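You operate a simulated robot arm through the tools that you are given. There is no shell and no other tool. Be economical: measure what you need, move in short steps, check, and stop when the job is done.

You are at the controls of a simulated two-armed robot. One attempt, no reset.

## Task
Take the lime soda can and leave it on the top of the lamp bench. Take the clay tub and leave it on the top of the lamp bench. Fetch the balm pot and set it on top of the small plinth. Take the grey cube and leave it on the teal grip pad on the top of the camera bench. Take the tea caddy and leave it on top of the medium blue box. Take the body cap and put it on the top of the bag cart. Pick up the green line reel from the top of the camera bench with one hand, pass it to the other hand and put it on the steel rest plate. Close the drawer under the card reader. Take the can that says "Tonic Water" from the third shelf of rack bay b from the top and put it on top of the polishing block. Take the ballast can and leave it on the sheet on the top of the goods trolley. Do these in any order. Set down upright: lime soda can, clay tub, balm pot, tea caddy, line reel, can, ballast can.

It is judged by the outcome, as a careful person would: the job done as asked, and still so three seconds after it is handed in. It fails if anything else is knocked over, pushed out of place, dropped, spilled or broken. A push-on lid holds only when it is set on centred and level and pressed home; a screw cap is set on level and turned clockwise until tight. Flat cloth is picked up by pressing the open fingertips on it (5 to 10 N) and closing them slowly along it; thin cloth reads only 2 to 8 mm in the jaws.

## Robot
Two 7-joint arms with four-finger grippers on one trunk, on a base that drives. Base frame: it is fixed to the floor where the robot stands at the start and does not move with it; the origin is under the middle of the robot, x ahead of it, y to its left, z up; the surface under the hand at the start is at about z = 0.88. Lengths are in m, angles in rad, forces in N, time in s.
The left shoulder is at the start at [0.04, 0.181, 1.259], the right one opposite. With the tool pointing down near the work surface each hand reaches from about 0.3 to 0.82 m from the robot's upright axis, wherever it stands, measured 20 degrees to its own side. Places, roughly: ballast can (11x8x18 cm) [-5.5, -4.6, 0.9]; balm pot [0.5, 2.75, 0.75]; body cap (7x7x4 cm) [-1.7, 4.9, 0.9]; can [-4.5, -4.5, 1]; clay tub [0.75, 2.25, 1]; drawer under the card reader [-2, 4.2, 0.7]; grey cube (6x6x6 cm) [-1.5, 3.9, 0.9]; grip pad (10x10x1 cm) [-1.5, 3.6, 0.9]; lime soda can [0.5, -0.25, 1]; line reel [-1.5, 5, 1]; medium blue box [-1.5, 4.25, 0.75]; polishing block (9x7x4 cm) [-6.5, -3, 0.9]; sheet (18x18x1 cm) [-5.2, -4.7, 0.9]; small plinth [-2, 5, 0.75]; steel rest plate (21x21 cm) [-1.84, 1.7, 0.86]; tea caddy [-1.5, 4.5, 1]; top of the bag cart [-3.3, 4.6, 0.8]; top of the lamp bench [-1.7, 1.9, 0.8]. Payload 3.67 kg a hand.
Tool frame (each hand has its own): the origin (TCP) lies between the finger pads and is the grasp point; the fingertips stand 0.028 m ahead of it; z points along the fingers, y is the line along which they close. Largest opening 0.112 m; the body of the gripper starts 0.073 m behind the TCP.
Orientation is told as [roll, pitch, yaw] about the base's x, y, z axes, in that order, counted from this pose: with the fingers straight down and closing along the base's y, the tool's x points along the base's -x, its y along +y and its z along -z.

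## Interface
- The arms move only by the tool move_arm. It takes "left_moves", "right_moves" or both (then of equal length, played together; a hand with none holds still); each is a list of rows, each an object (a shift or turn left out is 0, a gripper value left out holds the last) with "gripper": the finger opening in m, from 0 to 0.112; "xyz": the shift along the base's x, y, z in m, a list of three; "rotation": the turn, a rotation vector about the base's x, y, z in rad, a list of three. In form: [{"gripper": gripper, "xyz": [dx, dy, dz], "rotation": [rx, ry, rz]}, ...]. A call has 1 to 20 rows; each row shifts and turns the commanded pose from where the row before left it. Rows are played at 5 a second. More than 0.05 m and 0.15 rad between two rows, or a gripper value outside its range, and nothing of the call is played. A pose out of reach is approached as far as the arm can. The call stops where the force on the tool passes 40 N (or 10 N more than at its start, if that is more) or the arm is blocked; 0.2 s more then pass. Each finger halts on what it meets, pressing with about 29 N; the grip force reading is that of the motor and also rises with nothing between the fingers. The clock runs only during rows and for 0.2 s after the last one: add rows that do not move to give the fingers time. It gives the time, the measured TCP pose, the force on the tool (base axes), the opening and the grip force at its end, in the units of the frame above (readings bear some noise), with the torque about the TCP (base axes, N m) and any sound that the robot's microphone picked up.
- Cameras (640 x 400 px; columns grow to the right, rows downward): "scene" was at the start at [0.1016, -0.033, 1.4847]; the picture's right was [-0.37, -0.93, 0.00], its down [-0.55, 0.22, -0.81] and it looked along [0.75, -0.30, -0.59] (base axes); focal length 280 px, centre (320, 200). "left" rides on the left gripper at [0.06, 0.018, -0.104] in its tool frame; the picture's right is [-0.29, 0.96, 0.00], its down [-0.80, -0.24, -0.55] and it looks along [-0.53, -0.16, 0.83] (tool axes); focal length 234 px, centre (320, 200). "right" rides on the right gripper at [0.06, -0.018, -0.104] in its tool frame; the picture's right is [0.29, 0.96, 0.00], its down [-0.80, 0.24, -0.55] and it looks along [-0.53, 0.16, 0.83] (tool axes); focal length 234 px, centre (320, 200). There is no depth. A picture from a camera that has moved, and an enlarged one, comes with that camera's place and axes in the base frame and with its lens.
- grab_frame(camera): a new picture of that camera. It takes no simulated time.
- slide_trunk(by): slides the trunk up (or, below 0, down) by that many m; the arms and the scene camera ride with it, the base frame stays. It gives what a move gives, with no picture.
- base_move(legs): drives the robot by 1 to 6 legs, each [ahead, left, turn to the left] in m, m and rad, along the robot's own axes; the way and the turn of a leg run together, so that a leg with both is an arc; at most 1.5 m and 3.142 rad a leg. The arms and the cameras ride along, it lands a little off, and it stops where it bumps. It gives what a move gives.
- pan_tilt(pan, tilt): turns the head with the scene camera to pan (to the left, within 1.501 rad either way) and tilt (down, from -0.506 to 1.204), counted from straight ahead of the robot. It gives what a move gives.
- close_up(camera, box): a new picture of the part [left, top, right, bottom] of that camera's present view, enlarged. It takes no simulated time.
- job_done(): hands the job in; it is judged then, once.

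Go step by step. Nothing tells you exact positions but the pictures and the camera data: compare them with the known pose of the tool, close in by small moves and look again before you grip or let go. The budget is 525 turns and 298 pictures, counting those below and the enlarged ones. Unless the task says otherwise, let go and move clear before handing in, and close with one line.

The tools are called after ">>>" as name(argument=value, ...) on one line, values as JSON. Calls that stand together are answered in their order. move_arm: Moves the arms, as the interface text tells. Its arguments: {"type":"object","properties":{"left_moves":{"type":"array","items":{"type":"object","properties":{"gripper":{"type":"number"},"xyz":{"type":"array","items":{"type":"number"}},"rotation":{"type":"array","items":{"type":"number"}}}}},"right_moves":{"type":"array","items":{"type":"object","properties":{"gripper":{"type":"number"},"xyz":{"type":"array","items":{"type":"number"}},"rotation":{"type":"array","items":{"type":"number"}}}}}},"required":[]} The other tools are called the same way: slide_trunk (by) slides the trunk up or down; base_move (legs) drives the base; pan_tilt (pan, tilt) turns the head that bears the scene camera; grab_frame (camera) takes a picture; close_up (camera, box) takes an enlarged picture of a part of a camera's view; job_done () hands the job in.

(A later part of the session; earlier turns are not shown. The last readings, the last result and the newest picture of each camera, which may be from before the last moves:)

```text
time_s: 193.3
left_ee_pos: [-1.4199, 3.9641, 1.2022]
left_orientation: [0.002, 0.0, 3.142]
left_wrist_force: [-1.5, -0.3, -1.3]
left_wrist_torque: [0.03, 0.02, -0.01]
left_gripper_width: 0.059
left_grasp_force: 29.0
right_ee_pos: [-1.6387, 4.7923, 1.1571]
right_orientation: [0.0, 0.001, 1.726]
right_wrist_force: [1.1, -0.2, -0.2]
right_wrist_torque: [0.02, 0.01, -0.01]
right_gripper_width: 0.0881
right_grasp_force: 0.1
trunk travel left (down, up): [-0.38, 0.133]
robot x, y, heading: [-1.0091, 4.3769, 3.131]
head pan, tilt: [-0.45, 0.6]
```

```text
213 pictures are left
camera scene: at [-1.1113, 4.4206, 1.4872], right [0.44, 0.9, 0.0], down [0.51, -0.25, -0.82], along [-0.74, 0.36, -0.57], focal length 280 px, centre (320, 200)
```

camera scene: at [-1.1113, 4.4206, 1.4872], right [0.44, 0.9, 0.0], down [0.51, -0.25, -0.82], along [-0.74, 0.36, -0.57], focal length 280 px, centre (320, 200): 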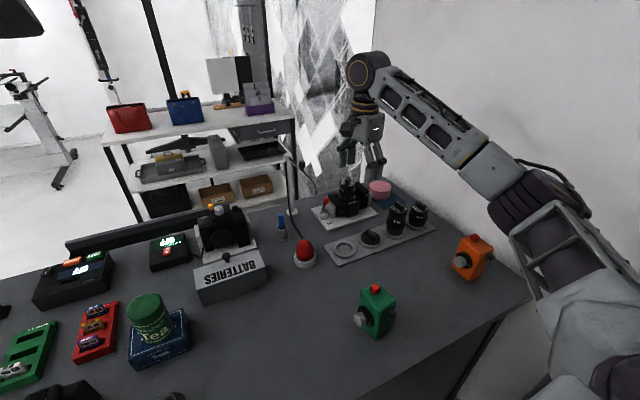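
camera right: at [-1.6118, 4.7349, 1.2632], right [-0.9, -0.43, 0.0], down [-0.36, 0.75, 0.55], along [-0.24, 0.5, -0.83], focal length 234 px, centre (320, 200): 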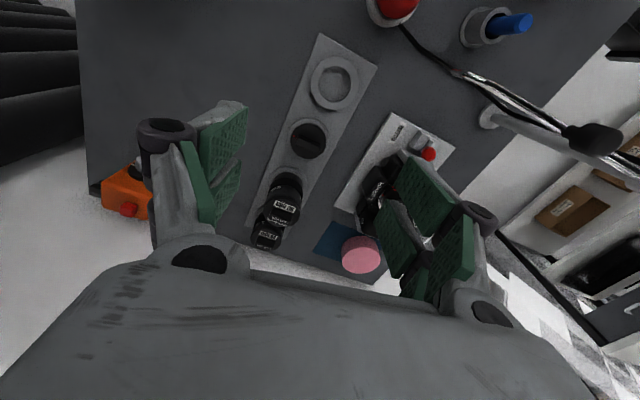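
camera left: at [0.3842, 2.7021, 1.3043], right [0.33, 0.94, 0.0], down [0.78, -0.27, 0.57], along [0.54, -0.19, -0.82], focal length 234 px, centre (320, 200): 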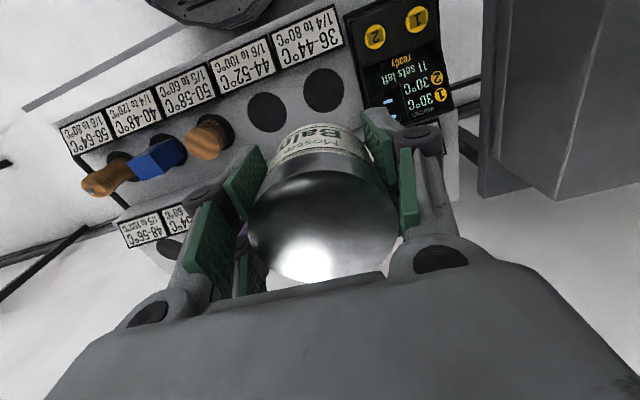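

The cap is at about (-1.648, 4.863, 0.88). I move over it and look down again.

>>> move_arm(right_moves=[{"xyz": [-0.005, 0.036, 0]}, {"xyz": [-0.005, 0.036, 0]}, {"xyz": [0, 0, -0.045]}, {"xyz": [0, 0, -0.045]}, {"xyz": [0, 0, -0.04]}, {}])

>>> grab_frame(camera="right")

>>> close_up(camera="scene", box=[290, 150, 450, 280])

```text
time_s: 194.7
left_ee_pos: [-1.4189, 3.9649, 1.2024]
left_orientation: [-0.001, -0.003, 3.142]
left_wrist_force: [0.5, -0.2, -1.6]
left_wrist_torque: [0.03, 0.02, 0.01]
left_gripper_width: 0.0591
left_grasp_force: 29.0
right_ee_pos: [-1.649, 4.8623, 1.0279]
right_orientation: [0.001, -0.001, 1.726]
right_wrist_force: [-0.4, 0.7, -0.7]
right_wrist_torque: [0.05, 0.01, 0.0]
right_gripper_width: 0.0883
right_grasp_force: 0.1
trunk travel left (down, up): [-0.38, 0.133]
robot x, y, heading: [-1.012, 4.3839, 3.132]
head pan, tilt: [-0.45, 0.6]
```

```text
212 pictures are left
camera right: at [-1.6222, 4.8051, 1.1325], right [-0.9, -0.43, 0.0], down [-0.36, 0.75, 0.55], along [-0.24, 0.5, -0.83], focal length 234 px, centre (320, 200)
```

right: 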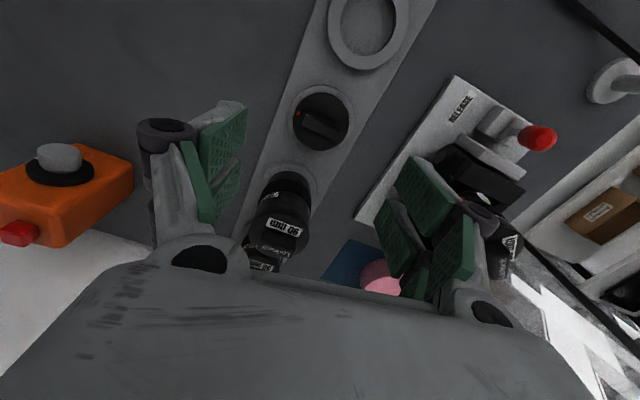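

```text
3.08 times, centred on (370, 215) of scene
camera zoom: at [-1.1109, 4.4202, 1.4873], right [0.44, 0.9, 0.0], down [0.51, -0.25, -0.83], along [-0.74, 0.36, -0.56], focal length 863 px, centre (166, 154)
```

zoom: 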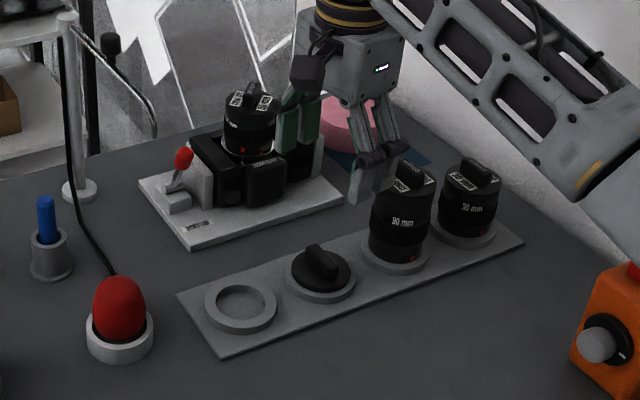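

>>> close_up(camera="right", box=[260, 60, 390, 170])

>>> close_up(camera="scene", box=[335, 205, 405, 260])

```text
3.64 times, centred on (325, 115) of right
camera zoom: at [-1.6222, 4.8051, 1.1325], right [-0.9, -0.43, 0.0], down [-0.36, 0.75, 0.55], along [-0.24, 0.5, -0.83], focal length 852 px, centre (302, 509)
```

zoom: 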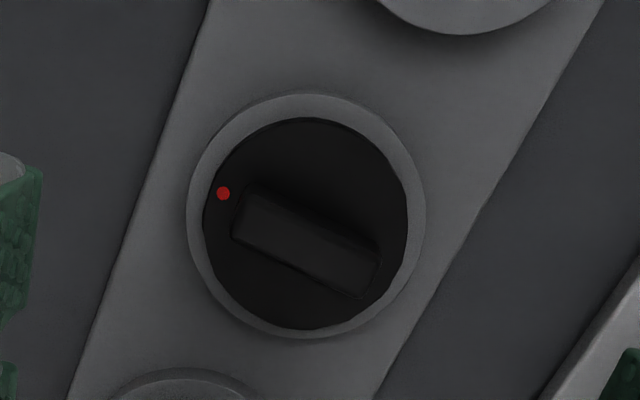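

```text
7.27 times, centred on (370, 232) of scene
camera zoom: at [-1.1109, 4.4202, 1.4873], right [0.44, 0.9, 0.0], down [0.51, -0.25, -0.83], along [-0.74, 0.36, -0.56], focal length 2039 px, centre (-44, -36)
```

zoom: 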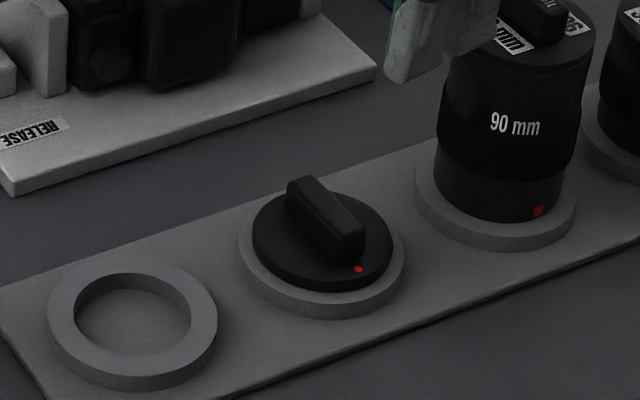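

The cap has a fin along x, centred (-1.653, 4.866), top z≈0.893. I turn the hand to close along y with a narrow opening and lower over the fin.

>>> move_arm(right_moves=[{"gripper": 0.04, "rotation": [0, 0, 0.142]}, {"rotation": [0, 0, 0.142]}, {"rotation": [0, 0, 0.142]}, {"rotation": [0, 0, 0.142]}, {"rotation": [0, 0, 0.142]}, {"rotation": [0, 0, 0.142]}, {"rotation": [0, 0, 0.142]}, {"rotation": [0, 0, 0.142]}, {"rotation": [0, 0, 0.142]}, {"rotation": [0, 0, 0.142]}, {"xyz": [-0.004, 0.004, -0.03]}, {"xyz": [0, 0, -0.03]}, {}])

>>> grab_frame(camera="right")

>>> close_up(camera="scene", box=[310, 160, 450, 270])

```text
time_s: 197.5
left_ee_pos: [-1.4186, 3.9627, 1.201]
left_orientation: [-0.003, -0.001, 3.14]
left_wrist_force: [0.9, 0.2, -2.0]
left_wrist_torque: [0.02, -0.03, 0.01]
left_gripper_width: 0.0587
left_grasp_force: 28.7
right_ee_pos: [-1.6523, 4.8675, 0.9686]
right_orientation: [0.0, 0.001, -3.135]
right_wrist_force: [0.2, -0.4, -0.6]
right_wrist_torque: [0.01, 0.01, 0.01]
right_gripper_width: 0.0399
right_grasp_force: 0.1
trunk travel left (down, up): [-0.38, 0.133]
robot x, y, heading: [-1.0126, 4.3808, 3.13]
head pan, tilt: [-0.45, 0.6]
```

```text
208 pictures are left
camera right: at [-1.5925, 4.8848, 1.0726], right [0.29, -0.96, 0.0], down [-0.8, -0.24, 0.55], along [-0.53, -0.16, -0.83], focal length 234 px, centre (320, 200)
```

right: 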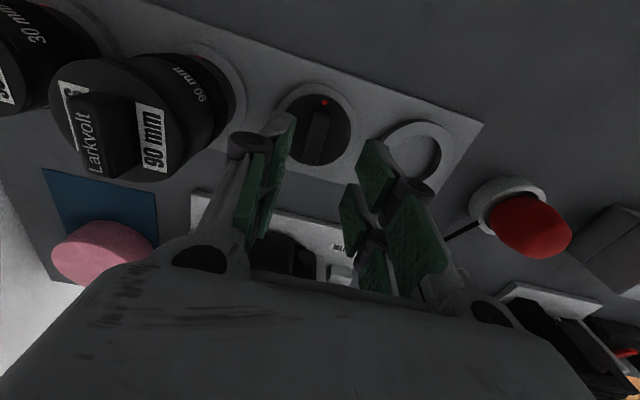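

```text
3.64 times, centred on (380, 215) of scene
camera zoom: at [-1.1108, 4.4202, 1.4873], right [0.44, 0.9, 0.0], down [0.51, -0.25, -0.83], along [-0.74, 0.36, -0.56], focal length 1020 px, centre (102, 146)
```

zoom: 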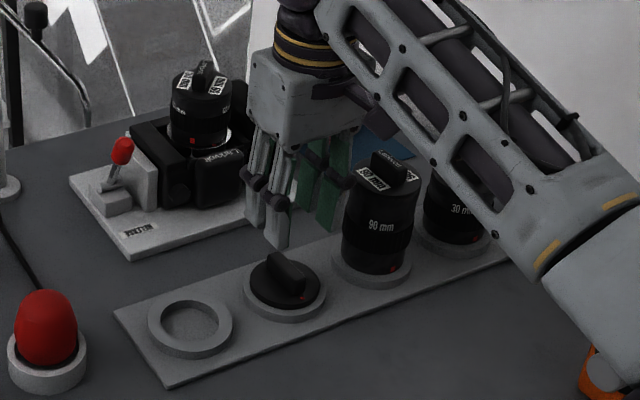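

>>> move_arm(right_moves=[{"xyz": [0.003, 0, -0.025]}, {"xyz": [0, 0, -0.02]}, {"xyz": [0, 0, -0.01]}, {}])

>>> grab_frame(camera="right")

>>> close_up(camera="scene", box=[310, 160, 450, 270])

```text
time_s: 198.5
left_ee_pos: [-1.421, 3.9638, 1.2027]
left_orientation: [0.003, -0.003, 3.142]
left_wrist_force: [-0.1, 0.0, -1.6]
left_wrist_torque: [0.01, 0.0, -0.02]
left_gripper_width: 0.0588
left_grasp_force: 29.0
right_ee_pos: [-1.6485, 4.8689, 0.9129]
right_orientation: [0.0, 0.003, -3.136]
right_wrist_force: [0.2, 0.0, -0.5]
right_wrist_torque: [-0.04, 0.02, -0.02]
right_gripper_width: 0.04
right_grasp_force: 0.0
trunk travel left (down, up): [-0.38, 0.133]
robot x, y, heading: [-1.0112, 4.3879, 3.139]
head pan, tilt: [-0.45, 0.6]
```

```text
206 pictures are left
camera right: at [-1.5892, 4.8872, 1.0174], right [0.29, -0.96, 0.0], down [-0.8, -0.24, 0.55], along [-0.53, -0.16, -0.83], focal length 234 px, centre (320, 200)
```

right: 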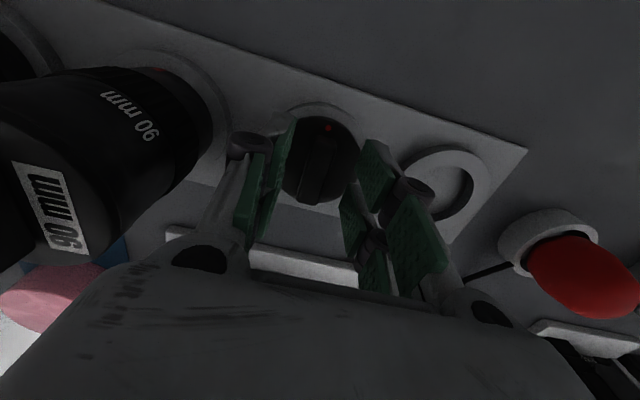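

```text
3.64 times, centred on (380, 215) of scene
camera zoom: at [-1.111, 4.4206, 1.4873], right [0.44, 0.9, 0.0], down [0.51, -0.25, -0.82], along [-0.74, 0.36, -0.57], focal length 1020 px, centre (102, 146)
```

zoom: 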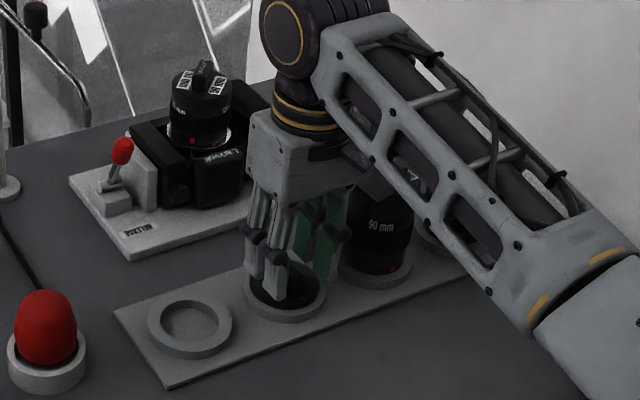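

Fingers straddle the fin. Lower 5 mm more and close.

>>> move_arm(right_moves=[{"xyz": [0, 0, -0.004]}, {"gripper": 0.025}, {"gripper": 0.01}, {"gripper": 0.004}, {}, {}])

```text
time_s: 199.9
left_ee_pos: [-1.4198, 3.9632, 1.2014]
left_orientation: [0.002, -0.002, 3.142]
left_wrist_force: [1.1, -0.6, -1.7]
left_wrist_torque: [-0.03, 0.02, 0.02]
left_gripper_width: 0.0591
left_grasp_force: 29.1
right_ee_pos: [-1.6481, 4.8683, 0.909]
right_orientation: [-0.001, 0.001, -3.136]
right_wrist_force: [0.1, 0.0, 1.1]
right_wrist_torque: [0.02, 0.0, 0.0]
right_gripper_width: 0.0141
right_grasp_force: 29.6
trunk travel left (down, up): [-0.38, 0.133]
robot x, y, heading: [-1.0093, 4.3848, 3.138]
head pan, tilt: [-0.45, 0.6]
```

Gripped the fin (14 mm). I lift slowly and check.

>>> move_arm(right_moves=[{"xyz": [0, 0, 0.01]}, {"xyz": [0, 0, 0.02]}, {"xyz": [0, 0, 0.03]}, {"xyz": [0, 0, 0.045]}, {"xyz": [0, 0, 0.045]}, {"xyz": [0, 0, 0.045]}, {"xyz": [0, 0, 0.045]}, {}])

>>> grab_frame(camera="right")

>>> grab_frame(camera="scene")

```text
time_s: 201.7
left_ee_pos: [-1.42, 3.9635, 1.2015]
left_orientation: [0.004, -0.001, 3.143]
left_wrist_force: [0.5, -0.6, -1.7]
left_wrist_torque: [-0.05, -0.02, 0.01]
left_gripper_width: 0.0587
left_grasp_force: 29.0
right_ee_pos: [-1.6487, 4.8706, 1.1487]
right_orientation: [0.002, 0.002, -3.137]
right_wrist_force: [0.3, 0.2, -0.3]
right_wrist_torque: [0.02, -0.05, -0.02]
right_gripper_width: 0.0144
right_grasp_force: 28.9
trunk travel left (down, up): [-0.38, 0.133]
robot x, y, heading: [-1.0089, 4.383, 3.139]
head pan, tilt: [-0.45, 0.6]
```

```text
204 pictures are left
camera right: at [-1.5904, 4.8885, 1.253], right [0.29, -0.96, 0.0], down [-0.8, -0.24, 0.55], along [-0.53, -0.16, -0.83], focal length 234 px, centre (320, 200)
```

right: 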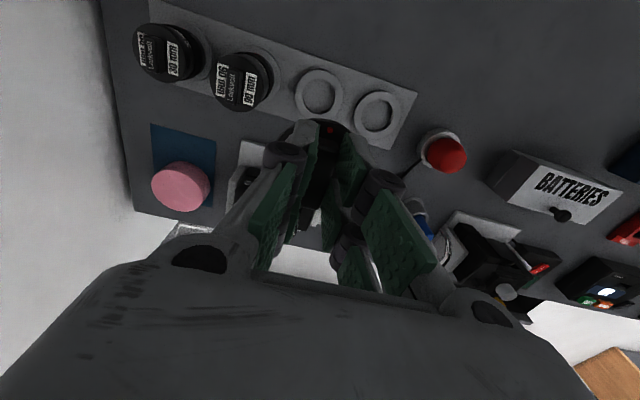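

```text
203 pictures are left
camera scene: at [-1.1115, 4.4213, 1.4872], right [0.44, 0.9, 0.0], down [0.51, -0.25, -0.82], along [-0.74, 0.36, -0.57], focal length 280 px, centre (320, 200)
```

scene: 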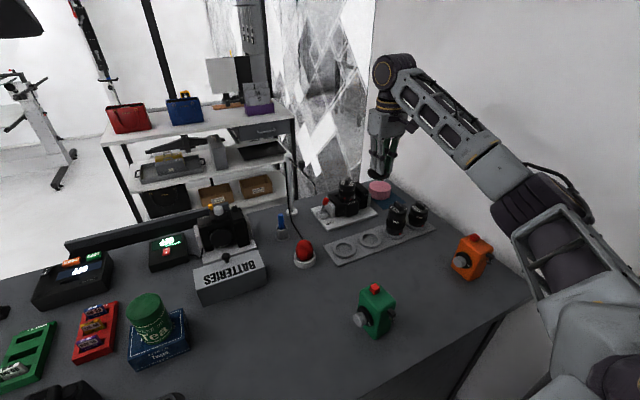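

Cap held. I retract, back off, and travel down the aisle to look for the way round to the bench's rear.

>>> move_arm(right_moves=[{"xyz": [0.03, -0.03, 0.02]}, {"xyz": [0.03, -0.035, 0.01]}, {"xyz": [0.03, -0.035, 0]}, {"xyz": [0.03, -0.035, 0]}, {"xyz": [0.03, -0.035, 0]}, {"xyz": [0.03, -0.035, 0]}, {"xyz": [0.03, -0.03, 0]}, {}])

>>> base_move(legs=[[-0.5, 0, 0], [0, 1.5, 0], [0, 1.5, 0], [0, 0.7, 0]])

>>> pan_tilt(pan=0.1, tilt=0.2)

>>> grab_frame(camera="scene")

```text
time_s: 203.5
left_ee_pos: [-1.4201, 3.9641, 1.2026]
left_orientation: [0.001, 0.0, 3.141]
left_wrist_force: [-0.1, -0.5, -2.4]
left_wrist_torque: [0.01, -0.02, -0.01]
left_gripper_width: 0.0588
left_grasp_force: 29.3
right_ee_pos: [-1.4357, 4.6319, 1.1795]
right_orientation: [0.0, 0.003, -3.135]
right_wrist_force: [0.6, 0.2, -0.3]
right_wrist_torque: [0.03, 0.02, -0.03]
right_gripper_width: 0.0143
right_grasp_force: 28.7
trunk travel left (down, up): [-0.38, 0.133]
robot x, y, heading: [-1.0137, 4.3794, 3.129]
head pan, tilt: [-0.45, 0.6]
```

```text
time_s: 224.6
left_ee_pos: [-0.879, 0.2423, 1.2028]
left_orientation: [0.001, -0.002, -3.122]
left_wrist_force: [-0.4, -0.5, -0.6]
left_wrist_torque: [0.03, -0.04, 0.01]
left_gripper_width: 0.0587
left_grasp_force: 29.2
right_ee_pos: [-0.9097, 0.9098, 1.1799]
right_orientation: [0.0, 0.002, -3.115]
right_wrist_force: [1.1, -0.6, -0.3]
right_wrist_torque: [-0.01, 0.0, 0.01]
right_gripper_width: 0.0142
right_grasp_force: 29.3
trunk travel left (down, up): [-0.38, 0.133]
robot x, y, heading: [-0.4753, 0.668, -3.126]
head pan, tilt: [-0.45, 0.6]
```

```text
time_s: 225.6
left_ee_pos: [-0.8784, 0.2422, 1.2022]
left_orientation: [0.002, -0.003, -3.12]
left_wrist_force: [-1.0, -0.1, -1.0]
left_wrist_torque: [-0.01, 0.01, 0.02]
left_gripper_width: 0.0587
left_grasp_force: 28.8
right_ee_pos: [-0.9089, 0.9107, 1.1803]
right_orientation: [0.0, 0.0, -3.115]
right_wrist_force: [0.1, -0.1, -1.1]
right_wrist_torque: [0.02, 0.01, 0.04]
right_gripper_width: 0.014
right_grasp_force: 29.3
trunk travel left (down, up): [-0.38, 0.133]
robot x, y, heading: [-0.4788, 0.6673, -3.126]
head pan, tilt: [0.099, 0.201]
```

```text
202 pictures are left
camera scene: at [-0.5917, 0.6574, 1.524], right [-0.11, 0.99, 0.0], down [0.2, 0.02, -0.98], along [-0.97, -0.11, -0.2], focal length 280 px, centre (320, 200)
```

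scene: 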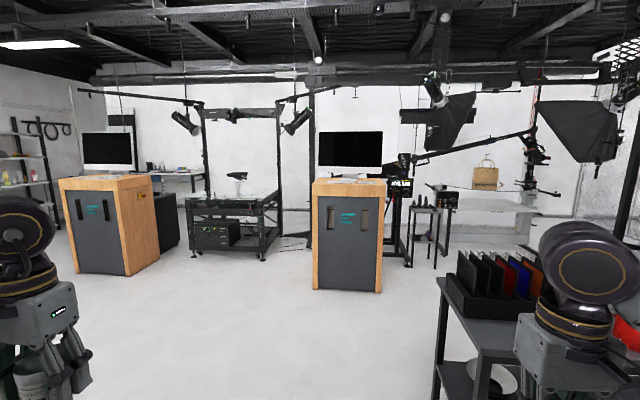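

The way round past the lamp bench end is open. I drive around to behind the benches.

>>> base_move(legs=[[0, 0.27, -0.015], [1.5, 0, 0], [0.65, 0, 0], [0, 0, -1.57]])

>>> pan_tilt(pan=0.0, tilt=0.25)

>>> grab_frame(camera="scene")

```text
time_s: 242.2
left_ee_pos: [-3.0175, 0.8212, 1.2024]
left_orientation: [0.002, -0.004, 1.582]
left_wrist_force: [-1.0, 0.2, -1.7]
left_wrist_torque: [0.01, 0.01, 0.03]
left_gripper_width: 0.059
left_grasp_force: 29.0
right_ee_pos: [-2.3503, 0.8425, 1.1791]
right_orientation: [0.0, 0.002, 1.589]
right_wrist_force: [-0.8, -0.2, -0.8]
right_wrist_torque: [0.01, 0.0, -0.02]
right_gripper_width: 0.0141
right_grasp_force: 29.1
trunk travel left (down, up): [-0.38, 0.133]
robot x, y, heading: [-2.594, 0.4144, 1.583]
head pan, tilt: [0.099, 0.201]
```

```text
time_s: 242.8
left_ee_pos: [-3.0162, 0.8206, 1.2004]
left_orientation: [0.002, 0.001, 1.58]
left_wrist_force: [0.7, 0.8, -1.3]
left_wrist_torque: [-0.02, -0.03, 0.0]
left_gripper_width: 0.0587
left_grasp_force: 28.8
right_ee_pos: [-2.3501, 0.8441, 1.1793]
right_orientation: [0.002, 0.001, 1.588]
right_wrist_force: [-0.5, -0.1, -0.1]
right_wrist_torque: [0.0, 0.01, -0.01]
right_gripper_width: 0.0143
right_grasp_force: 28.9
trunk travel left (down, up): [-0.38, 0.133]
robot x, y, heading: [-2.5958, 0.4166, 1.578]
head pan, tilt: [0.0, 0.25]
```

```text
201 pictures are left
camera scene: at [-2.5953, 0.5291, 1.5195], right [1.0, 0.01, 0.0], down [0.0, -0.25, -0.97], along [-0.01, 0.97, -0.25], focal length 280 px, centre (320, 200)
```

scene: 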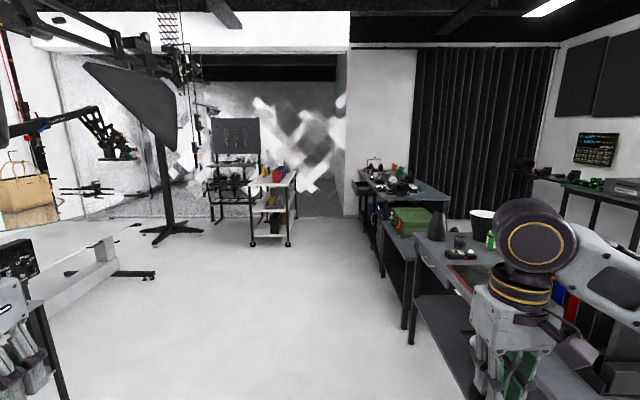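

Clear corridor. I drive up behind the camera bench and face it.

>>> base_move(legs=[[1.5, 0, 0], [1.5, -0.0, 0], [0.7, 0, 0], [0, 0, -1.57]])

>>> pan_tilt(pan=0.0, tilt=0.5)

>>> grab_frame(camera="scene")

```text
time_s: 265.5
left_ee_pos: [-2.177, 4.5286, 1.2025]
left_orientation: [0.003, -0.001, -0.001]
left_wrist_force: [-0.4, 0.2, -2.8]
left_wrist_torque: [0.05, -0.03, 0.01]
left_gripper_width: 0.059
left_grasp_force: 29.1
right_ee_pos: [-2.1612, 3.8608, 1.1798]
right_orientation: [0.0, 0.001, 0.005]
right_wrist_force: [-0.4, -0.9, -0.3]
right_wrist_torque: [0.03, -0.03, 0.01]
right_gripper_width: 0.0141
right_grasp_force: 29.1
trunk travel left (down, up): [-0.38, 0.133]
robot x, y, heading: [-2.5869, 4.1132, -0.011]
head pan, tilt: [0.0, 0.25]
```

```text
time_s: 266.3
left_ee_pos: [-2.1764, 4.5287, 1.2011]
left_orientation: [-0.001, -0.001, -0.002]
left_wrist_force: [-0.3, 0.6, -1.6]
left_wrist_torque: [-0.02, 0.08, -0.02]
left_gripper_width: 0.0586
left_grasp_force: 28.7
right_ee_pos: [-2.161, 3.8608, 1.1798]
right_orientation: [0.001, 0.002, 0.004]
right_wrist_force: [0.0, -0.2, -0.4]
right_wrist_torque: [-0.02, 0.02, 0.0]
right_gripper_width: 0.0142
right_grasp_force: 29.2
trunk travel left (down, up): [-0.38, 0.133]
robot x, y, heading: [-2.5867, 4.1064, -0.003]
head pan, tilt: [0.0, 0.499]
```

```text
200 pictures are left
camera scene: at [-2.4741, 4.1098, 1.4964], right [-0.01, -1.0, 0.0], down [-0.48, 0.0, -0.88], along [0.88, -0.01, -0.48], focal length 280 px, centre (320, 200)
```

scene: 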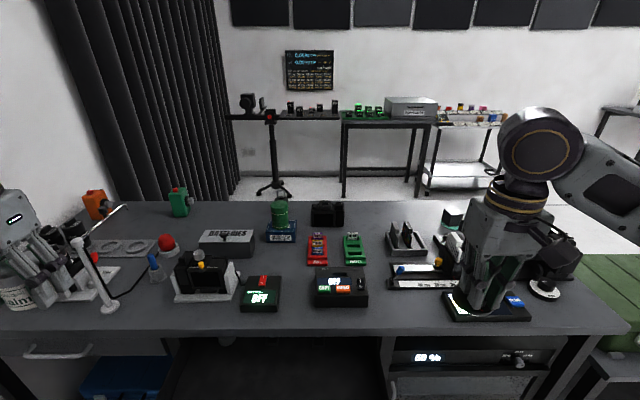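

>>> pan_tilt(pan=0.0, tilt=0.95)

>>> grab_frame(camera="scene")

>>> pan_tilt(pan=0.65, tilt=0.6)

>>> grab_frame(camera="scene")

```text
time_s: 267.2
left_ee_pos: [-2.1752, 4.529, 1.2014]
left_orientation: [0.002, 0.001, -0.003]
left_wrist_force: [-0.1, -0.2, -1.0]
left_wrist_torque: [-0.01, 0.03, 0.02]
left_gripper_width: 0.0587
left_grasp_force: 28.4
right_ee_pos: [-2.1614, 3.861, 1.1798]
right_orientation: [0.0, 0.002, 0.003]
right_wrist_force: [0.0, 0.1, -0.1]
right_wrist_torque: [-0.01, 0.03, 0.01]
right_gripper_width: 0.0142
right_grasp_force: 28.6
trunk travel left (down, up): [-0.38, 0.133]
robot x, y, heading: [-2.5861, 4.1076, -0.008]
head pan, tilt: [0.0, 0.949]
```

```text
199 pictures are left
camera scene: at [-2.4923, 4.11, 1.4589], right [-0.01, -1.0, 0.0], down [-0.81, 0.01, -0.58], along [0.58, 0.0, -0.81], focal length 280 px, centre (320, 200)
```

scene: 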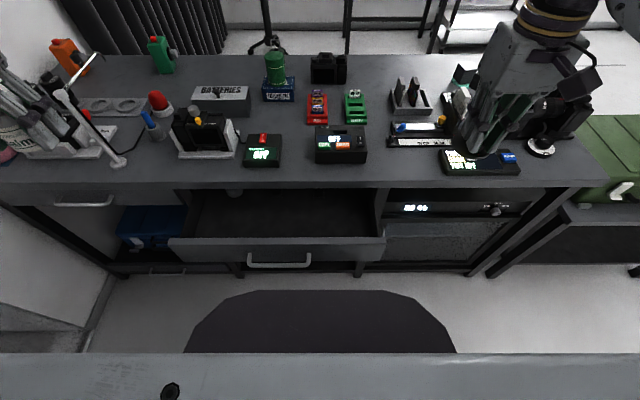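

```text
time_s: 268.2
left_ee_pos: [-2.1759, 4.5296, 1.2013]
left_orientation: [0.004, 0.001, -0.001]
left_wrist_force: [-0.4, 0.0, -1.3]
left_wrist_torque: [-0.02, 0.04, -0.01]
left_gripper_width: 0.0589
left_grasp_force: 29.2
right_ee_pos: [-2.1596, 3.8613, 1.1799]
right_orientation: [0.0, 0.001, 0.005]
right_wrist_force: [0.0, 0.4, 0.1]
right_wrist_torque: [0.01, 0.03, -0.01]
right_gripper_width: 0.0142
right_grasp_force: 28.7
trunk travel left (down, up): [-0.38, 0.133]
robot x, y, heading: [-2.5876, 4.1109, -0.006]
head pan, tilt: [0.649, 0.6]
```

```text
198 pictures are left
camera scene: at [-2.4942, 4.1633, 1.4872], right [0.6, -0.8, 0.0], down [-0.45, -0.34, -0.82], along [0.66, 0.49, -0.57], focal length 280 px, centre (320, 200)
```

scene: 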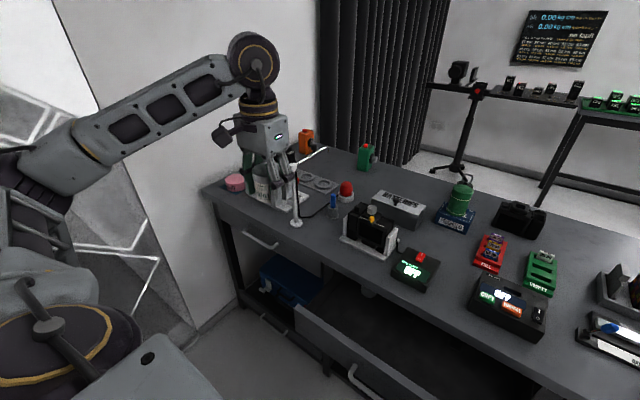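

The open drawer sticks out mid-bench; the plinth is at the far corner near a wall. I tuck the left hand in and slide left to y≈4.72.

>>> move_arm(left_moves=[{"xyz": [0, -0.045, 0]}, {"xyz": [0, -0.045, 0]}, {"xyz": [0, -0.045, 0]}, {}])

>>> base_move(legs=[[0, 0.6, 0]])

>>> pan_tilt(pan=0.3, tilt=0.65)

>>> grab_frame(camera="scene")

```text
time_s: 269.2
left_ee_pos: [-2.1751, 4.3938, 1.2026]
left_orientation: [-0.001, -0.001, -0.001]
left_wrist_force: [-0.4, 0.0, -1.2]
left_wrist_torque: [-0.04, 0.0, 0.01]
left_gripper_width: 0.0589
left_grasp_force: 28.8
right_ee_pos: [-2.1607, 3.8608, 1.1789]
right_orientation: [0.001, 0.001, 0.003]
right_wrist_force: [-0.8, 0.2, -1.1]
right_wrist_torque: [0.02, -0.03, 0.0]
right_gripper_width: 0.014
right_grasp_force: 29.1
trunk travel left (down, up): [-0.38, 0.133]
robot x, y, heading: [-2.5836, 4.1154, -0.005]
head pan, tilt: [0.649, 0.6]
```

```text
time_s: 272.5
left_ee_pos: [-2.0768, 4.9229, 1.1561]
left_orientation: [-0.11, 0.021, -0.034]
left_wrist_force: [1.3, 0.8, -0.6]
left_wrist_torque: [-0.1, 0.12, -0.02]
left_gripper_width: 0.0587
left_grasp_force: 28.9
right_ee_pos: [-2.1112, 4.3989, 1.1791]
right_orientation: [-0.045, -0.066, -0.299]
right_wrist_force: [2.1, -1.4, -0.1]
right_wrist_torque: [0.08, 0.23, -0.03]
right_gripper_width: 0.0143
right_grasp_force: 28.4
trunk travel left (down, up): [-0.38, 0.133]
robot x, y, heading: [-2.5309, 4.6657, -0.133]
head pan, tilt: [0.649, 0.6]
stopped in leg 1: the robot was blocked; the commanded pose is now the measured one
```

```text
time_s: 273.3
left_ee_pos: [-2.0803, 4.9179, 1.1595]
left_orientation: [-0.11, 0.016, -0.048]
left_wrist_force: [0.5, -0.1, -1.8]
left_wrist_torque: [-0.03, -0.01, -0.01]
left_gripper_width: 0.0588
left_grasp_force: 28.9
right_ee_pos: [-2.1185, 4.3983, 1.1794]
right_orientation: [-0.042, -0.067, -0.297]
right_wrist_force: [-0.2, 0.0, -0.4]
right_wrist_torque: [0.01, 0.04, 0.02]
right_gripper_width: 0.0143
right_grasp_force: 29.4
trunk travel left (down, up): [-0.38, 0.133]
robot x, y, heading: [-2.5342, 4.6715, -0.136]
head pan, tilt: [0.3, 0.649]
```

```text
197 pictures are left
camera scene: at [-2.4484, 4.5411, 1.4907], right [0.16, -0.98, -0.09], down [-0.58, -0.02, -0.81], along [0.79, 0.19, -0.58], focal length 280 px, centre (320, 200)
```

scene: 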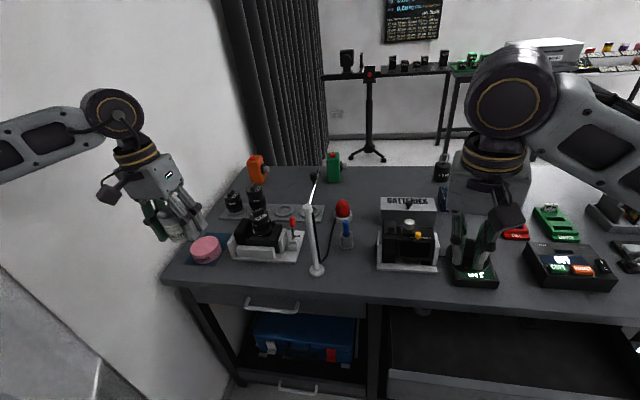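

The left elbow met the wall. I back off it, and instead will reach the plinth with the arm more extended from y≈4.52 with the robot turned a bit left.

>>> base_move(legs=[[0, -0.15, 0]])

>>> grab_frame(camera="scene")

```text
time_s: 274.1
left_ee_pos: [-2.0597, 5.0691, 1.0918]
left_orientation: [-0.205, 0.035, 0.155]
left_wrist_force: [0.2, -1.0, 0.1]
left_wrist_torque: [0.03, 0.03, -0.01]
left_gripper_width: 0.0585
left_grasp_force: 29.4
right_ee_pos: [-2.0688, 4.4744, 1.1721]
right_orientation: [-0.141, -0.107, -0.503]
right_wrist_force: [2.2, -3.0, -1.0]
right_wrist_torque: [0.22, 0.26, -0.02]
right_gripper_width: 0.0144
right_grasp_force: 29.2
trunk travel left (down, up): [-0.38, 0.133]
robot x, y, heading: [-2.522, 4.6548, -0.165]
head pan, tilt: [0.3, 0.649]
stopped in leg 1: the robot was blocked; the commanded pose is now the measured one
```

```text
196 pictures are left
camera scene: at [-2.4379, 4.5395, 1.4899], right [0.14, -0.99, -0.08], down [-0.59, -0.02, -0.81], along [0.8, 0.16, -0.58], focal length 280 px, centre (320, 200)
```

scene: 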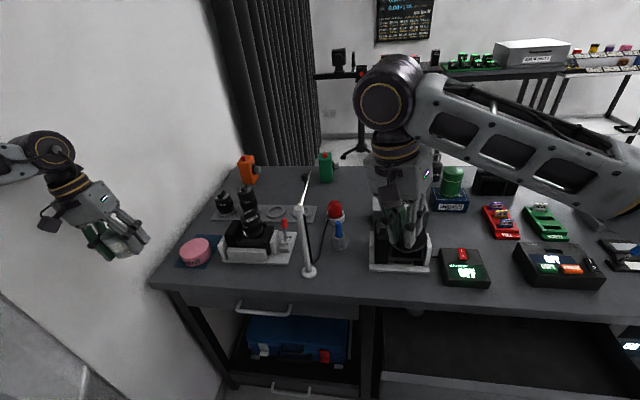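

The robot is jammed somehow and leaning. I look to the left and right rear to see what it touches.

>>> pan_tilt(pan=1.45, tilt=0.6)

>>> grab_frame(camera="scene")

>>> pan_tilt(pan=-1.45, tilt=0.6)

>>> grab_frame(camera="scene")

```text
time_s: 275.4
left_ee_pos: [-2.0633, 5.0625, 1.0919]
left_orientation: [-0.202, 0.034, 0.141]
left_wrist_force: [0.0, -0.6, -0.9]
left_wrist_torque: [-0.02, 0.02, 0.0]
left_gripper_width: 0.0588
left_grasp_force: 29.7
right_ee_pos: [-2.0758, 4.4745, 1.1737]
right_orientation: [-0.136, -0.106, -0.494]
right_wrist_force: [0.2, 0.0, -0.4]
right_wrist_torque: [-0.02, 0.02, -0.03]
right_gripper_width: 0.0147
right_grasp_force: 28.6
trunk travel left (down, up): [-0.38, 0.133]
robot x, y, heading: [-2.5299, 4.6563, -0.164]
head pan, tilt: [1.45, 0.6]
```

```text
195 pictures are left
camera scene: at [-2.5046, 4.611, 1.5001], right [0.96, -0.28, -0.01], down [-0.15, -0.47, -0.87], along [0.24, 0.84, -0.49], focal length 280 px, centre (320, 200)
```

scene: 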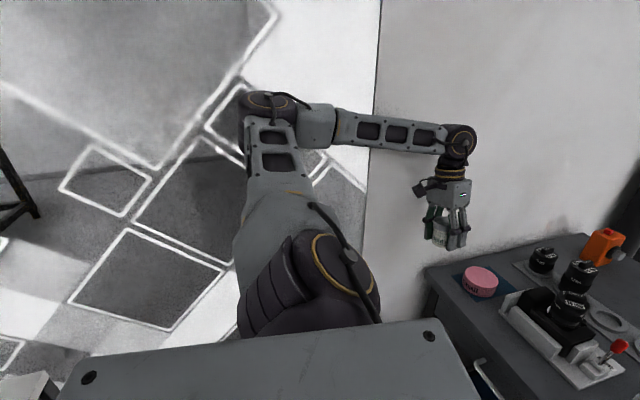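

```text
time_s: 278.0
left_ee_pos: [-2.0607, 5.0621, 1.0932]
left_orientation: [-0.203, 0.034, 0.139]
left_wrist_force: [0.7, -0.6, -1.1]
left_wrist_torque: [-0.02, -0.01, 0.0]
left_gripper_width: 0.0591
left_grasp_force: 29.1
right_ee_pos: [-2.0759, 4.4748, 1.1736]
right_orientation: [-0.136, -0.105, -0.491]
right_wrist_force: [-0.3, 1.0, -0.4]
right_wrist_torque: [0.0, 0.02, 0.0]
right_gripper_width: 0.0143
right_grasp_force: 29.4
trunk travel left (down, up): [-0.38, 0.133]
robot x, y, heading: [-2.5316, 4.6587, -0.163]
head pan, tilt: [-1.45, 0.6]
```

```text
194 pictures are left
camera scene: at [-2.533, 4.4385, 1.4844], right [-1.0, 0.04, -0.01], down [0.03, 0.64, -0.77], along [-0.03, -0.77, -0.64], focal length 280 px, centre (320, 200)
```

scene: 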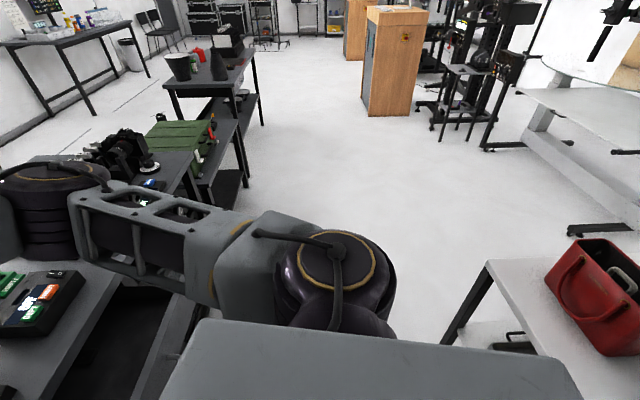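

The left elbow presses the panel wall at upper left. I extend and level the left hand to pull that elbow in, then retreat.

>>> move_arm(left_moves=[{"xyz": [0.02, -0.02, 0.03], "rotation": [0.05, 0, -0.03]}, {"xyz": [0.02, -0.02, 0.03], "rotation": [0.05, 0, -0.03]}, {"xyz": [0.02, -0.02, 0.03], "rotation": [0.05, 0, -0.03]}, {"xyz": [0.02, -0.02, 0.02], "rotation": [0.05, 0, -0.03]}, {}])

>>> pan_tilt(pan=1.3, tilt=0.6)

>>> grab_frame(camera="scene")

```text
time_s: 278.3
left_ee_pos: [-2.0636, 5.1003, 1.064]
left_orientation: [-0.232, 0.069, 0.17]
left_wrist_force: [0.8, 2.3, -4.0]
left_wrist_torque: [-0.21, 0.12, -0.04]
left_gripper_width: 0.0588
left_grasp_force: 29.0
right_ee_pos: [-2.0617, 4.5117, 1.1689]
right_orientation: [-0.178, -0.144, -0.547]
right_wrist_force: [1.6, -1.7, -0.4]
right_wrist_torque: [0.13, 0.18, -0.06]
right_gripper_width: 0.0143
right_grasp_force: 28.8
trunk travel left (down, up): [-0.38, 0.133]
robot x, y, heading: [-2.5316, 4.653, -0.154]
head pan, tilt: [-1.45, 0.6]
stopped in row 1 (left hand): the arm was blocked; the commanded pose is now the measured one
```

```text
time_s: 280.7
left_ee_pos: [-2.0642, 5.0966, 1.0629]
left_orientation: [-0.235, 0.072, 0.162]
left_wrist_force: [-0.5, -0.7, -1.9]
left_wrist_torque: [0.05, 0.03, 0.02]
left_gripper_width: 0.0588
left_grasp_force: 29.3
right_ee_pos: [-2.0655, 4.5099, 1.1686]
right_orientation: [-0.174, -0.143, -0.548]
right_wrist_force: [-0.5, 0.5, 0.2]
right_wrist_torque: [0.0, -0.01, 0.01]
right_gripper_width: 0.0142
right_grasp_force: 28.9
trunk travel left (down, up): [-0.38, 0.133]
robot x, y, heading: [-2.5309, 4.6589, -0.16]
head pan, tilt: [1.3, 0.6]
```

```text
193 pictures are left
camera scene: at [-2.5019, 4.5953, 1.5007], right [0.91, -0.42, -0.02], down [-0.22, -0.43, -0.87], along [0.35, 0.8, -0.49], focal length 280 px, centre (320, 200)
```

scene: 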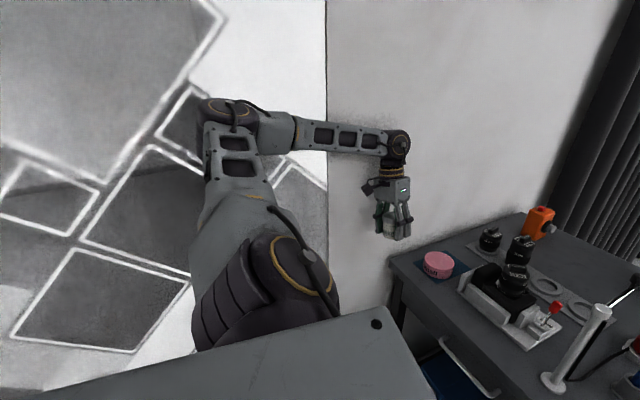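

>>> pan_tilt(pan=-0.5, tilt=1.15)

>>> grab_frame(camera="scene")

>>> pan_tilt(pan=1.4, tilt=1.15)

>>> grab_frame(camera="scene")

```text
time_s: 282.5
left_ee_pos: [-2.0629, 5.0962, 1.0612]
left_orientation: [-0.234, 0.073, 0.164]
left_wrist_force: [0.2, 0.0, -1.4]
left_wrist_torque: [-0.02, 0.03, 0.03]
left_gripper_width: 0.0588
left_grasp_force: 28.9
right_ee_pos: [-2.0657, 4.5102, 1.1694]
right_orientation: [-0.173, -0.143, -0.544]
right_wrist_force: [-0.1, 0.6, -0.6]
right_wrist_torque: [-0.01, 0.01, -0.01]
right_gripper_width: 0.0143
right_grasp_force: 28.6
trunk travel left (down, up): [-0.38, 0.133]
robot x, y, heading: [-2.5299, 4.6554, -0.16]
head pan, tilt: [-0.499, 1.15]
```

```text
192 pictures are left
camera scene: at [-2.4906, 4.483, 1.4484], right [-0.61, -0.79, -0.09], down [-0.71, 0.59, -0.37], along [0.34, -0.16, -0.93], focal length 280 px, centre (320, 200)
```

scene: 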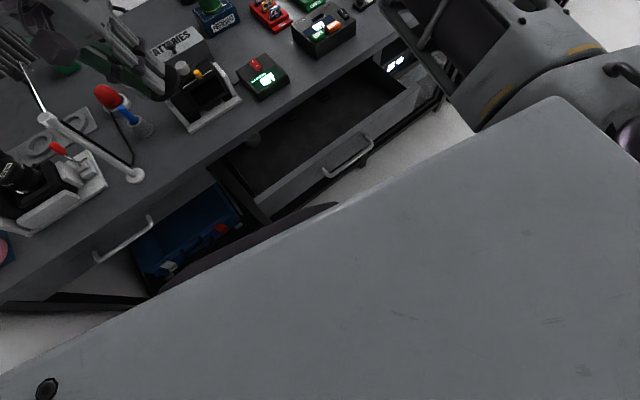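

```text
time_s: 284.4
left_ee_pos: [-2.0636, 5.0947, 1.0624]
left_orientation: [-0.235, 0.073, 0.162]
left_wrist_force: [-0.2, -0.6, -1.3]
left_wrist_torque: [-0.02, -0.03, -0.01]
left_gripper_width: 0.0591
left_grasp_force: 28.9
right_ee_pos: [-2.0672, 4.5101, 1.1691]
right_orientation: [-0.174, -0.144, -0.546]
right_wrist_force: [1.0, -0.4, -0.1]
right_wrist_torque: [0.05, -0.03, -0.02]
right_gripper_width: 0.0141
right_grasp_force: 29.0
trunk travel left (down, up): [-0.38, 0.133]
robot x, y, heading: [-2.5313, 4.6605, -0.159]
head pan, tilt: [1.4, 1.15]
```

```text
191 pictures are left
camera scene: at [-2.5184, 4.5756, 1.4565], right [0.95, -0.33, -0.01], down [-0.29, -0.82, -0.49], along [0.15, 0.47, -0.87], focal length 280 px, centre (320, 200)
```

scene: 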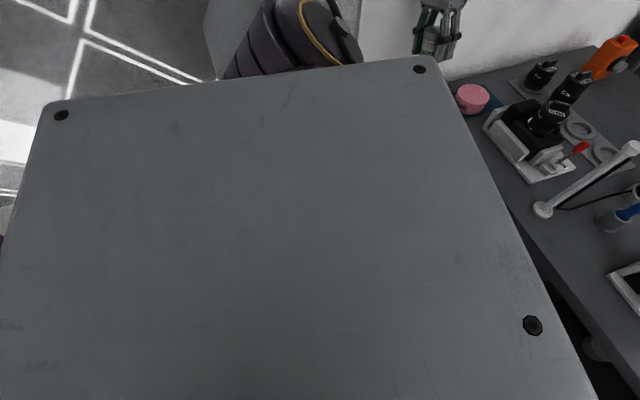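

>>> base_move(legs=[[-0.06, -0.03, 0]])

```text
time_s: 285.1
left_ee_pos: [-2.0523, 5.0654, 0.9301]
left_orientation: [-0.398, 0.322, 0.179]
left_wrist_force: [-1.5, 2.1, -3.3]
left_wrist_torque: [-0.13, -0.07, 0.09]
left_gripper_width: 0.0586
left_grasp_force: 29.3
right_ee_pos: [-2.0448, 4.5763, 1.1446]
right_orientation: [-0.288, -0.243, -0.595]
right_wrist_force: [3.6, 2.1, -2.6]
right_wrist_torque: [-0.28, 0.23, -0.11]
right_gripper_width: 0.0145
right_grasp_force: 29.3
trunk travel left (down, up): [-0.38, 0.133]
robot x, y, heading: [-2.5264, 4.6362, -0.208]
head pan, tilt: [1.4, 1.15]
stopped in leg 1: the robot was blocked; the commanded pose is now the measured one
```

>>> pan_tilt(pan=-0.2, tilt=0.6)

>>> grab_frame(camera="scene")

>>> pan_tilt(pan=1.0, tilt=0.5)

>>> grab_frame(camera="scene")

```text
time_s: 286.8
left_ee_pos: [-2.0087, 5.076, 0.9475]
left_orientation: [-0.36, 0.265, 0.172]
left_wrist_force: [0.4, 0.4, -1.7]
left_wrist_torque: [0.0, 0.02, 0.02]
left_gripper_width: 0.059
left_grasp_force: 29.2
right_ee_pos: [-2.0351, 4.5628, 1.1494]
right_orientation: [-0.275, -0.22, -0.639]
right_wrist_force: [-0.5, -0.5, -0.6]
right_wrist_torque: [-0.02, 0.02, 0.02]
right_gripper_width: 0.0142
right_grasp_force: 29.0
trunk travel left (down, up): [-0.38, 0.133]
robot x, y, heading: [-2.5106, 4.6283, -0.247]
head pan, tilt: [-0.201, 0.6]
```

```text
190 pictures are left
camera scene: at [-2.4453, 4.4897, 1.49], right [-0.43, -0.9, -0.07], down [-0.49, 0.3, -0.82], along [0.76, -0.32, -0.57], focal length 280 px, centre (320, 200)
```

scene: 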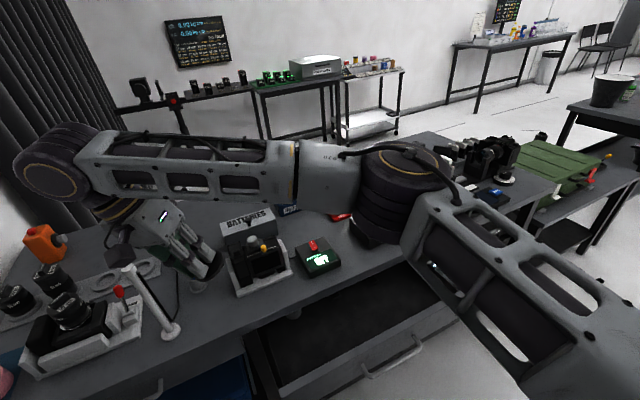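

```text
time_s: 288.2
left_ee_pos: [-2.0076, 5.0759, 0.9472]
left_orientation: [-0.36, 0.264, 0.17]
left_wrist_force: [0.2, -0.3, -2.3]
left_wrist_torque: [0.0, -0.01, -0.02]
left_gripper_width: 0.0586
left_grasp_force: 30.0
right_ee_pos: [-2.034, 4.5631, 1.1496]
right_orientation: [-0.274, -0.22, -0.638]
right_wrist_force: [0.7, 0.7, -0.5]
right_wrist_torque: [-0.02, -0.02, 0.01]
right_gripper_width: 0.0141
right_grasp_force: 28.9
trunk travel left (down, up): [-0.38, 0.133]
robot x, y, heading: [-2.5086, 4.632, -0.252]
head pan, tilt: [1.0, 0.499]
```

```text
189 pictures are left
camera scene: at [-2.4584, 4.5893, 1.5056], right [0.68, -0.73, -0.03], down [-0.33, -0.27, -0.91], along [0.65, 0.63, -0.42], focal length 280 px, centre (320, 200)
```

scene: 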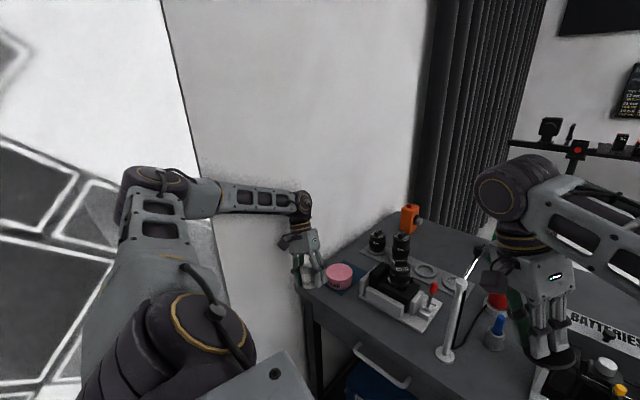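

The left arm is pinned along the wall and has dipped. I raise the trunk to lift both hands clear of the bench items.

>>> slide_trunk(by=0.12)

>>> grab_frame(camera="scene")

```text
time_s: 288.5
left_ee_pos: [-1.979, 5.0611, 0.9014]
left_orientation: [-0.417, 0.36, 0.175]
left_wrist_force: [0.3, 28.9, -1.6]
left_wrist_torque: [-2.03, 0.1, 0.7]
left_gripper_width: 0.0588
left_grasp_force: 28.6
right_ee_pos: [-2.0241, 4.6015, 1.1401]
right_orientation: [-0.329, -0.258, -0.639]
right_wrist_force: [2.8, -1.4, -0.5]
right_wrist_torque: [0.14, 0.23, -0.14]
right_gripper_width: 0.0141
right_grasp_force: 28.5
trunk travel left (down, up): [-0.382, 0.132]
robot x, y, heading: [-2.5058, 4.6194, -0.28]
head pan, tilt: [1.0, 0.499]
stopped: the arm was blocked; the commanded pose is now the measured one
```

```text
188 pictures are left
camera scene: at [-2.4485, 4.6062, 1.5061], right [0.66, -0.75, -0.02], down [-0.34, -0.27, -0.9], along [0.67, 0.6, -0.44], focal length 280 px, centre (320, 200)
```

scene: 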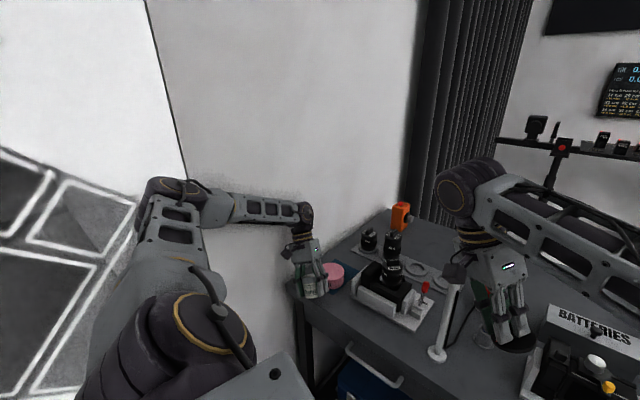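

>>> move_arm(left_moves=[{}, {}])

>>> grab_frame(camera="left")

>>> grab_frame(camera="right")

```text
time_s: 288.9
left_ee_pos: [-1.9386, 5.0618, 0.8848]
left_orientation: [-0.403, 0.394, 0.19]
left_wrist_force: [-36.3, 29.2, 99.3]
left_wrist_torque: [2.19, 2.69, 0.75]
left_gripper_width: 0.0774
left_grasp_force: 30.1
right_ee_pos: [-1.9957, 4.591, 1.1362]
right_orientation: [-0.349, -0.263, -0.709]
right_wrist_force: [1.0, -2.1, 0.6]
right_wrist_torque: [0.22, 0.05, -0.04]
right_gripper_width: 0.0141
right_grasp_force: 28.9
trunk travel left (down, up): [-0.382, 0.132]
robot x, y, heading: [-2.4888, 4.607, -0.328]
head pan, tilt: [1.0, 0.499]
stopped in row 1 (right hand): the arm was blocked; the commanded pose is now the measured one
```

```text
187 pictures are left
camera left: at [-1.9723, 5.1144, 0.987], right [-0.05, 0.89, -0.46], down [0.95, 0.18, 0.25], along [0.31, -0.42, -0.85], focal length 234 px, centre (320, 200)
```

left: 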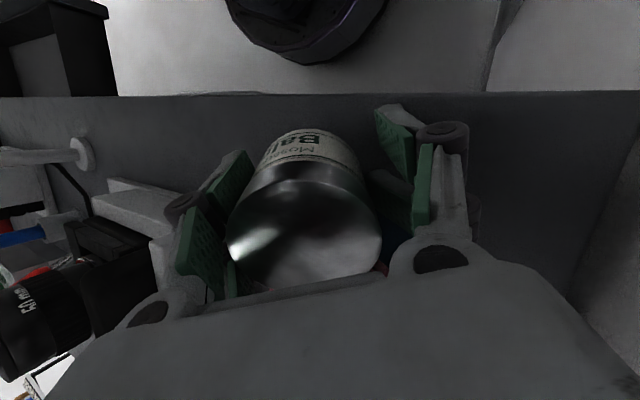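

```text
186 pictures are left
camera right: at [-2.0483, 4.6602, 1.2212], right [0.44, 0.81, -0.39], down [0.77, -0.11, 0.63], along [0.47, -0.58, -0.67], focal length 234 px, centre (320, 200)
```

right: 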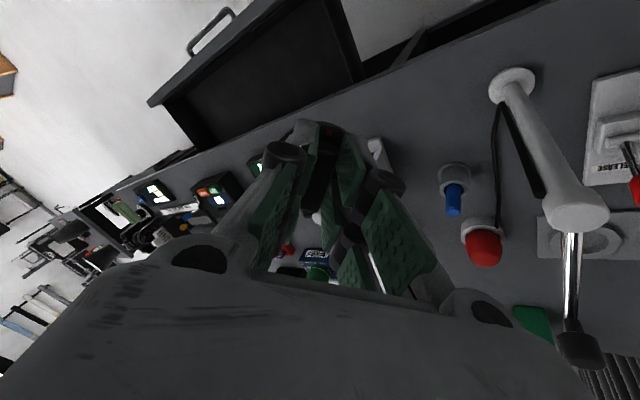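

The drift pressed the pot onto the bench edge. First I ease the left hand straight up in tiny steps.

>>> move_arm(left_moves=[{"xyz": [0, 0, 0.01]}, {"xyz": [0, 0, 0.015]}, {"xyz": [0, 0, 0.02]}])

```text
time_s: 289.9
left_ee_pos: [-1.9617, 5.0498, 0.8834]
left_orientation: [-0.363, 0.473, 0.11]
left_wrist_force: [11.6, 3.6, 29.2]
left_wrist_torque: [0.77, -0.58, -0.29]
left_gripper_width: 0.0777
left_grasp_force: 29.2
left hand out of reach, approached as far as the arm can: row 1, 2
right_ee_pos: [-1.9845, 4.575, 1.1341]
right_orientation: [-0.347, -0.249, -0.724]
right_wrist_force: [-1.1, 0.2, 0.0]
right_wrist_torque: [-0.02, -0.01, -0.03]
right_gripper_width: 0.0143
right_grasp_force: 29.0
trunk travel left (down, up): [-0.382, 0.132]
robot x, y, heading: [-2.4901, 4.6062, -0.348]
head pan, tilt: [1.0, 0.499]
stopped in row 3 (left hand): the arm was blocked; the commanded pose is now the measured one
```

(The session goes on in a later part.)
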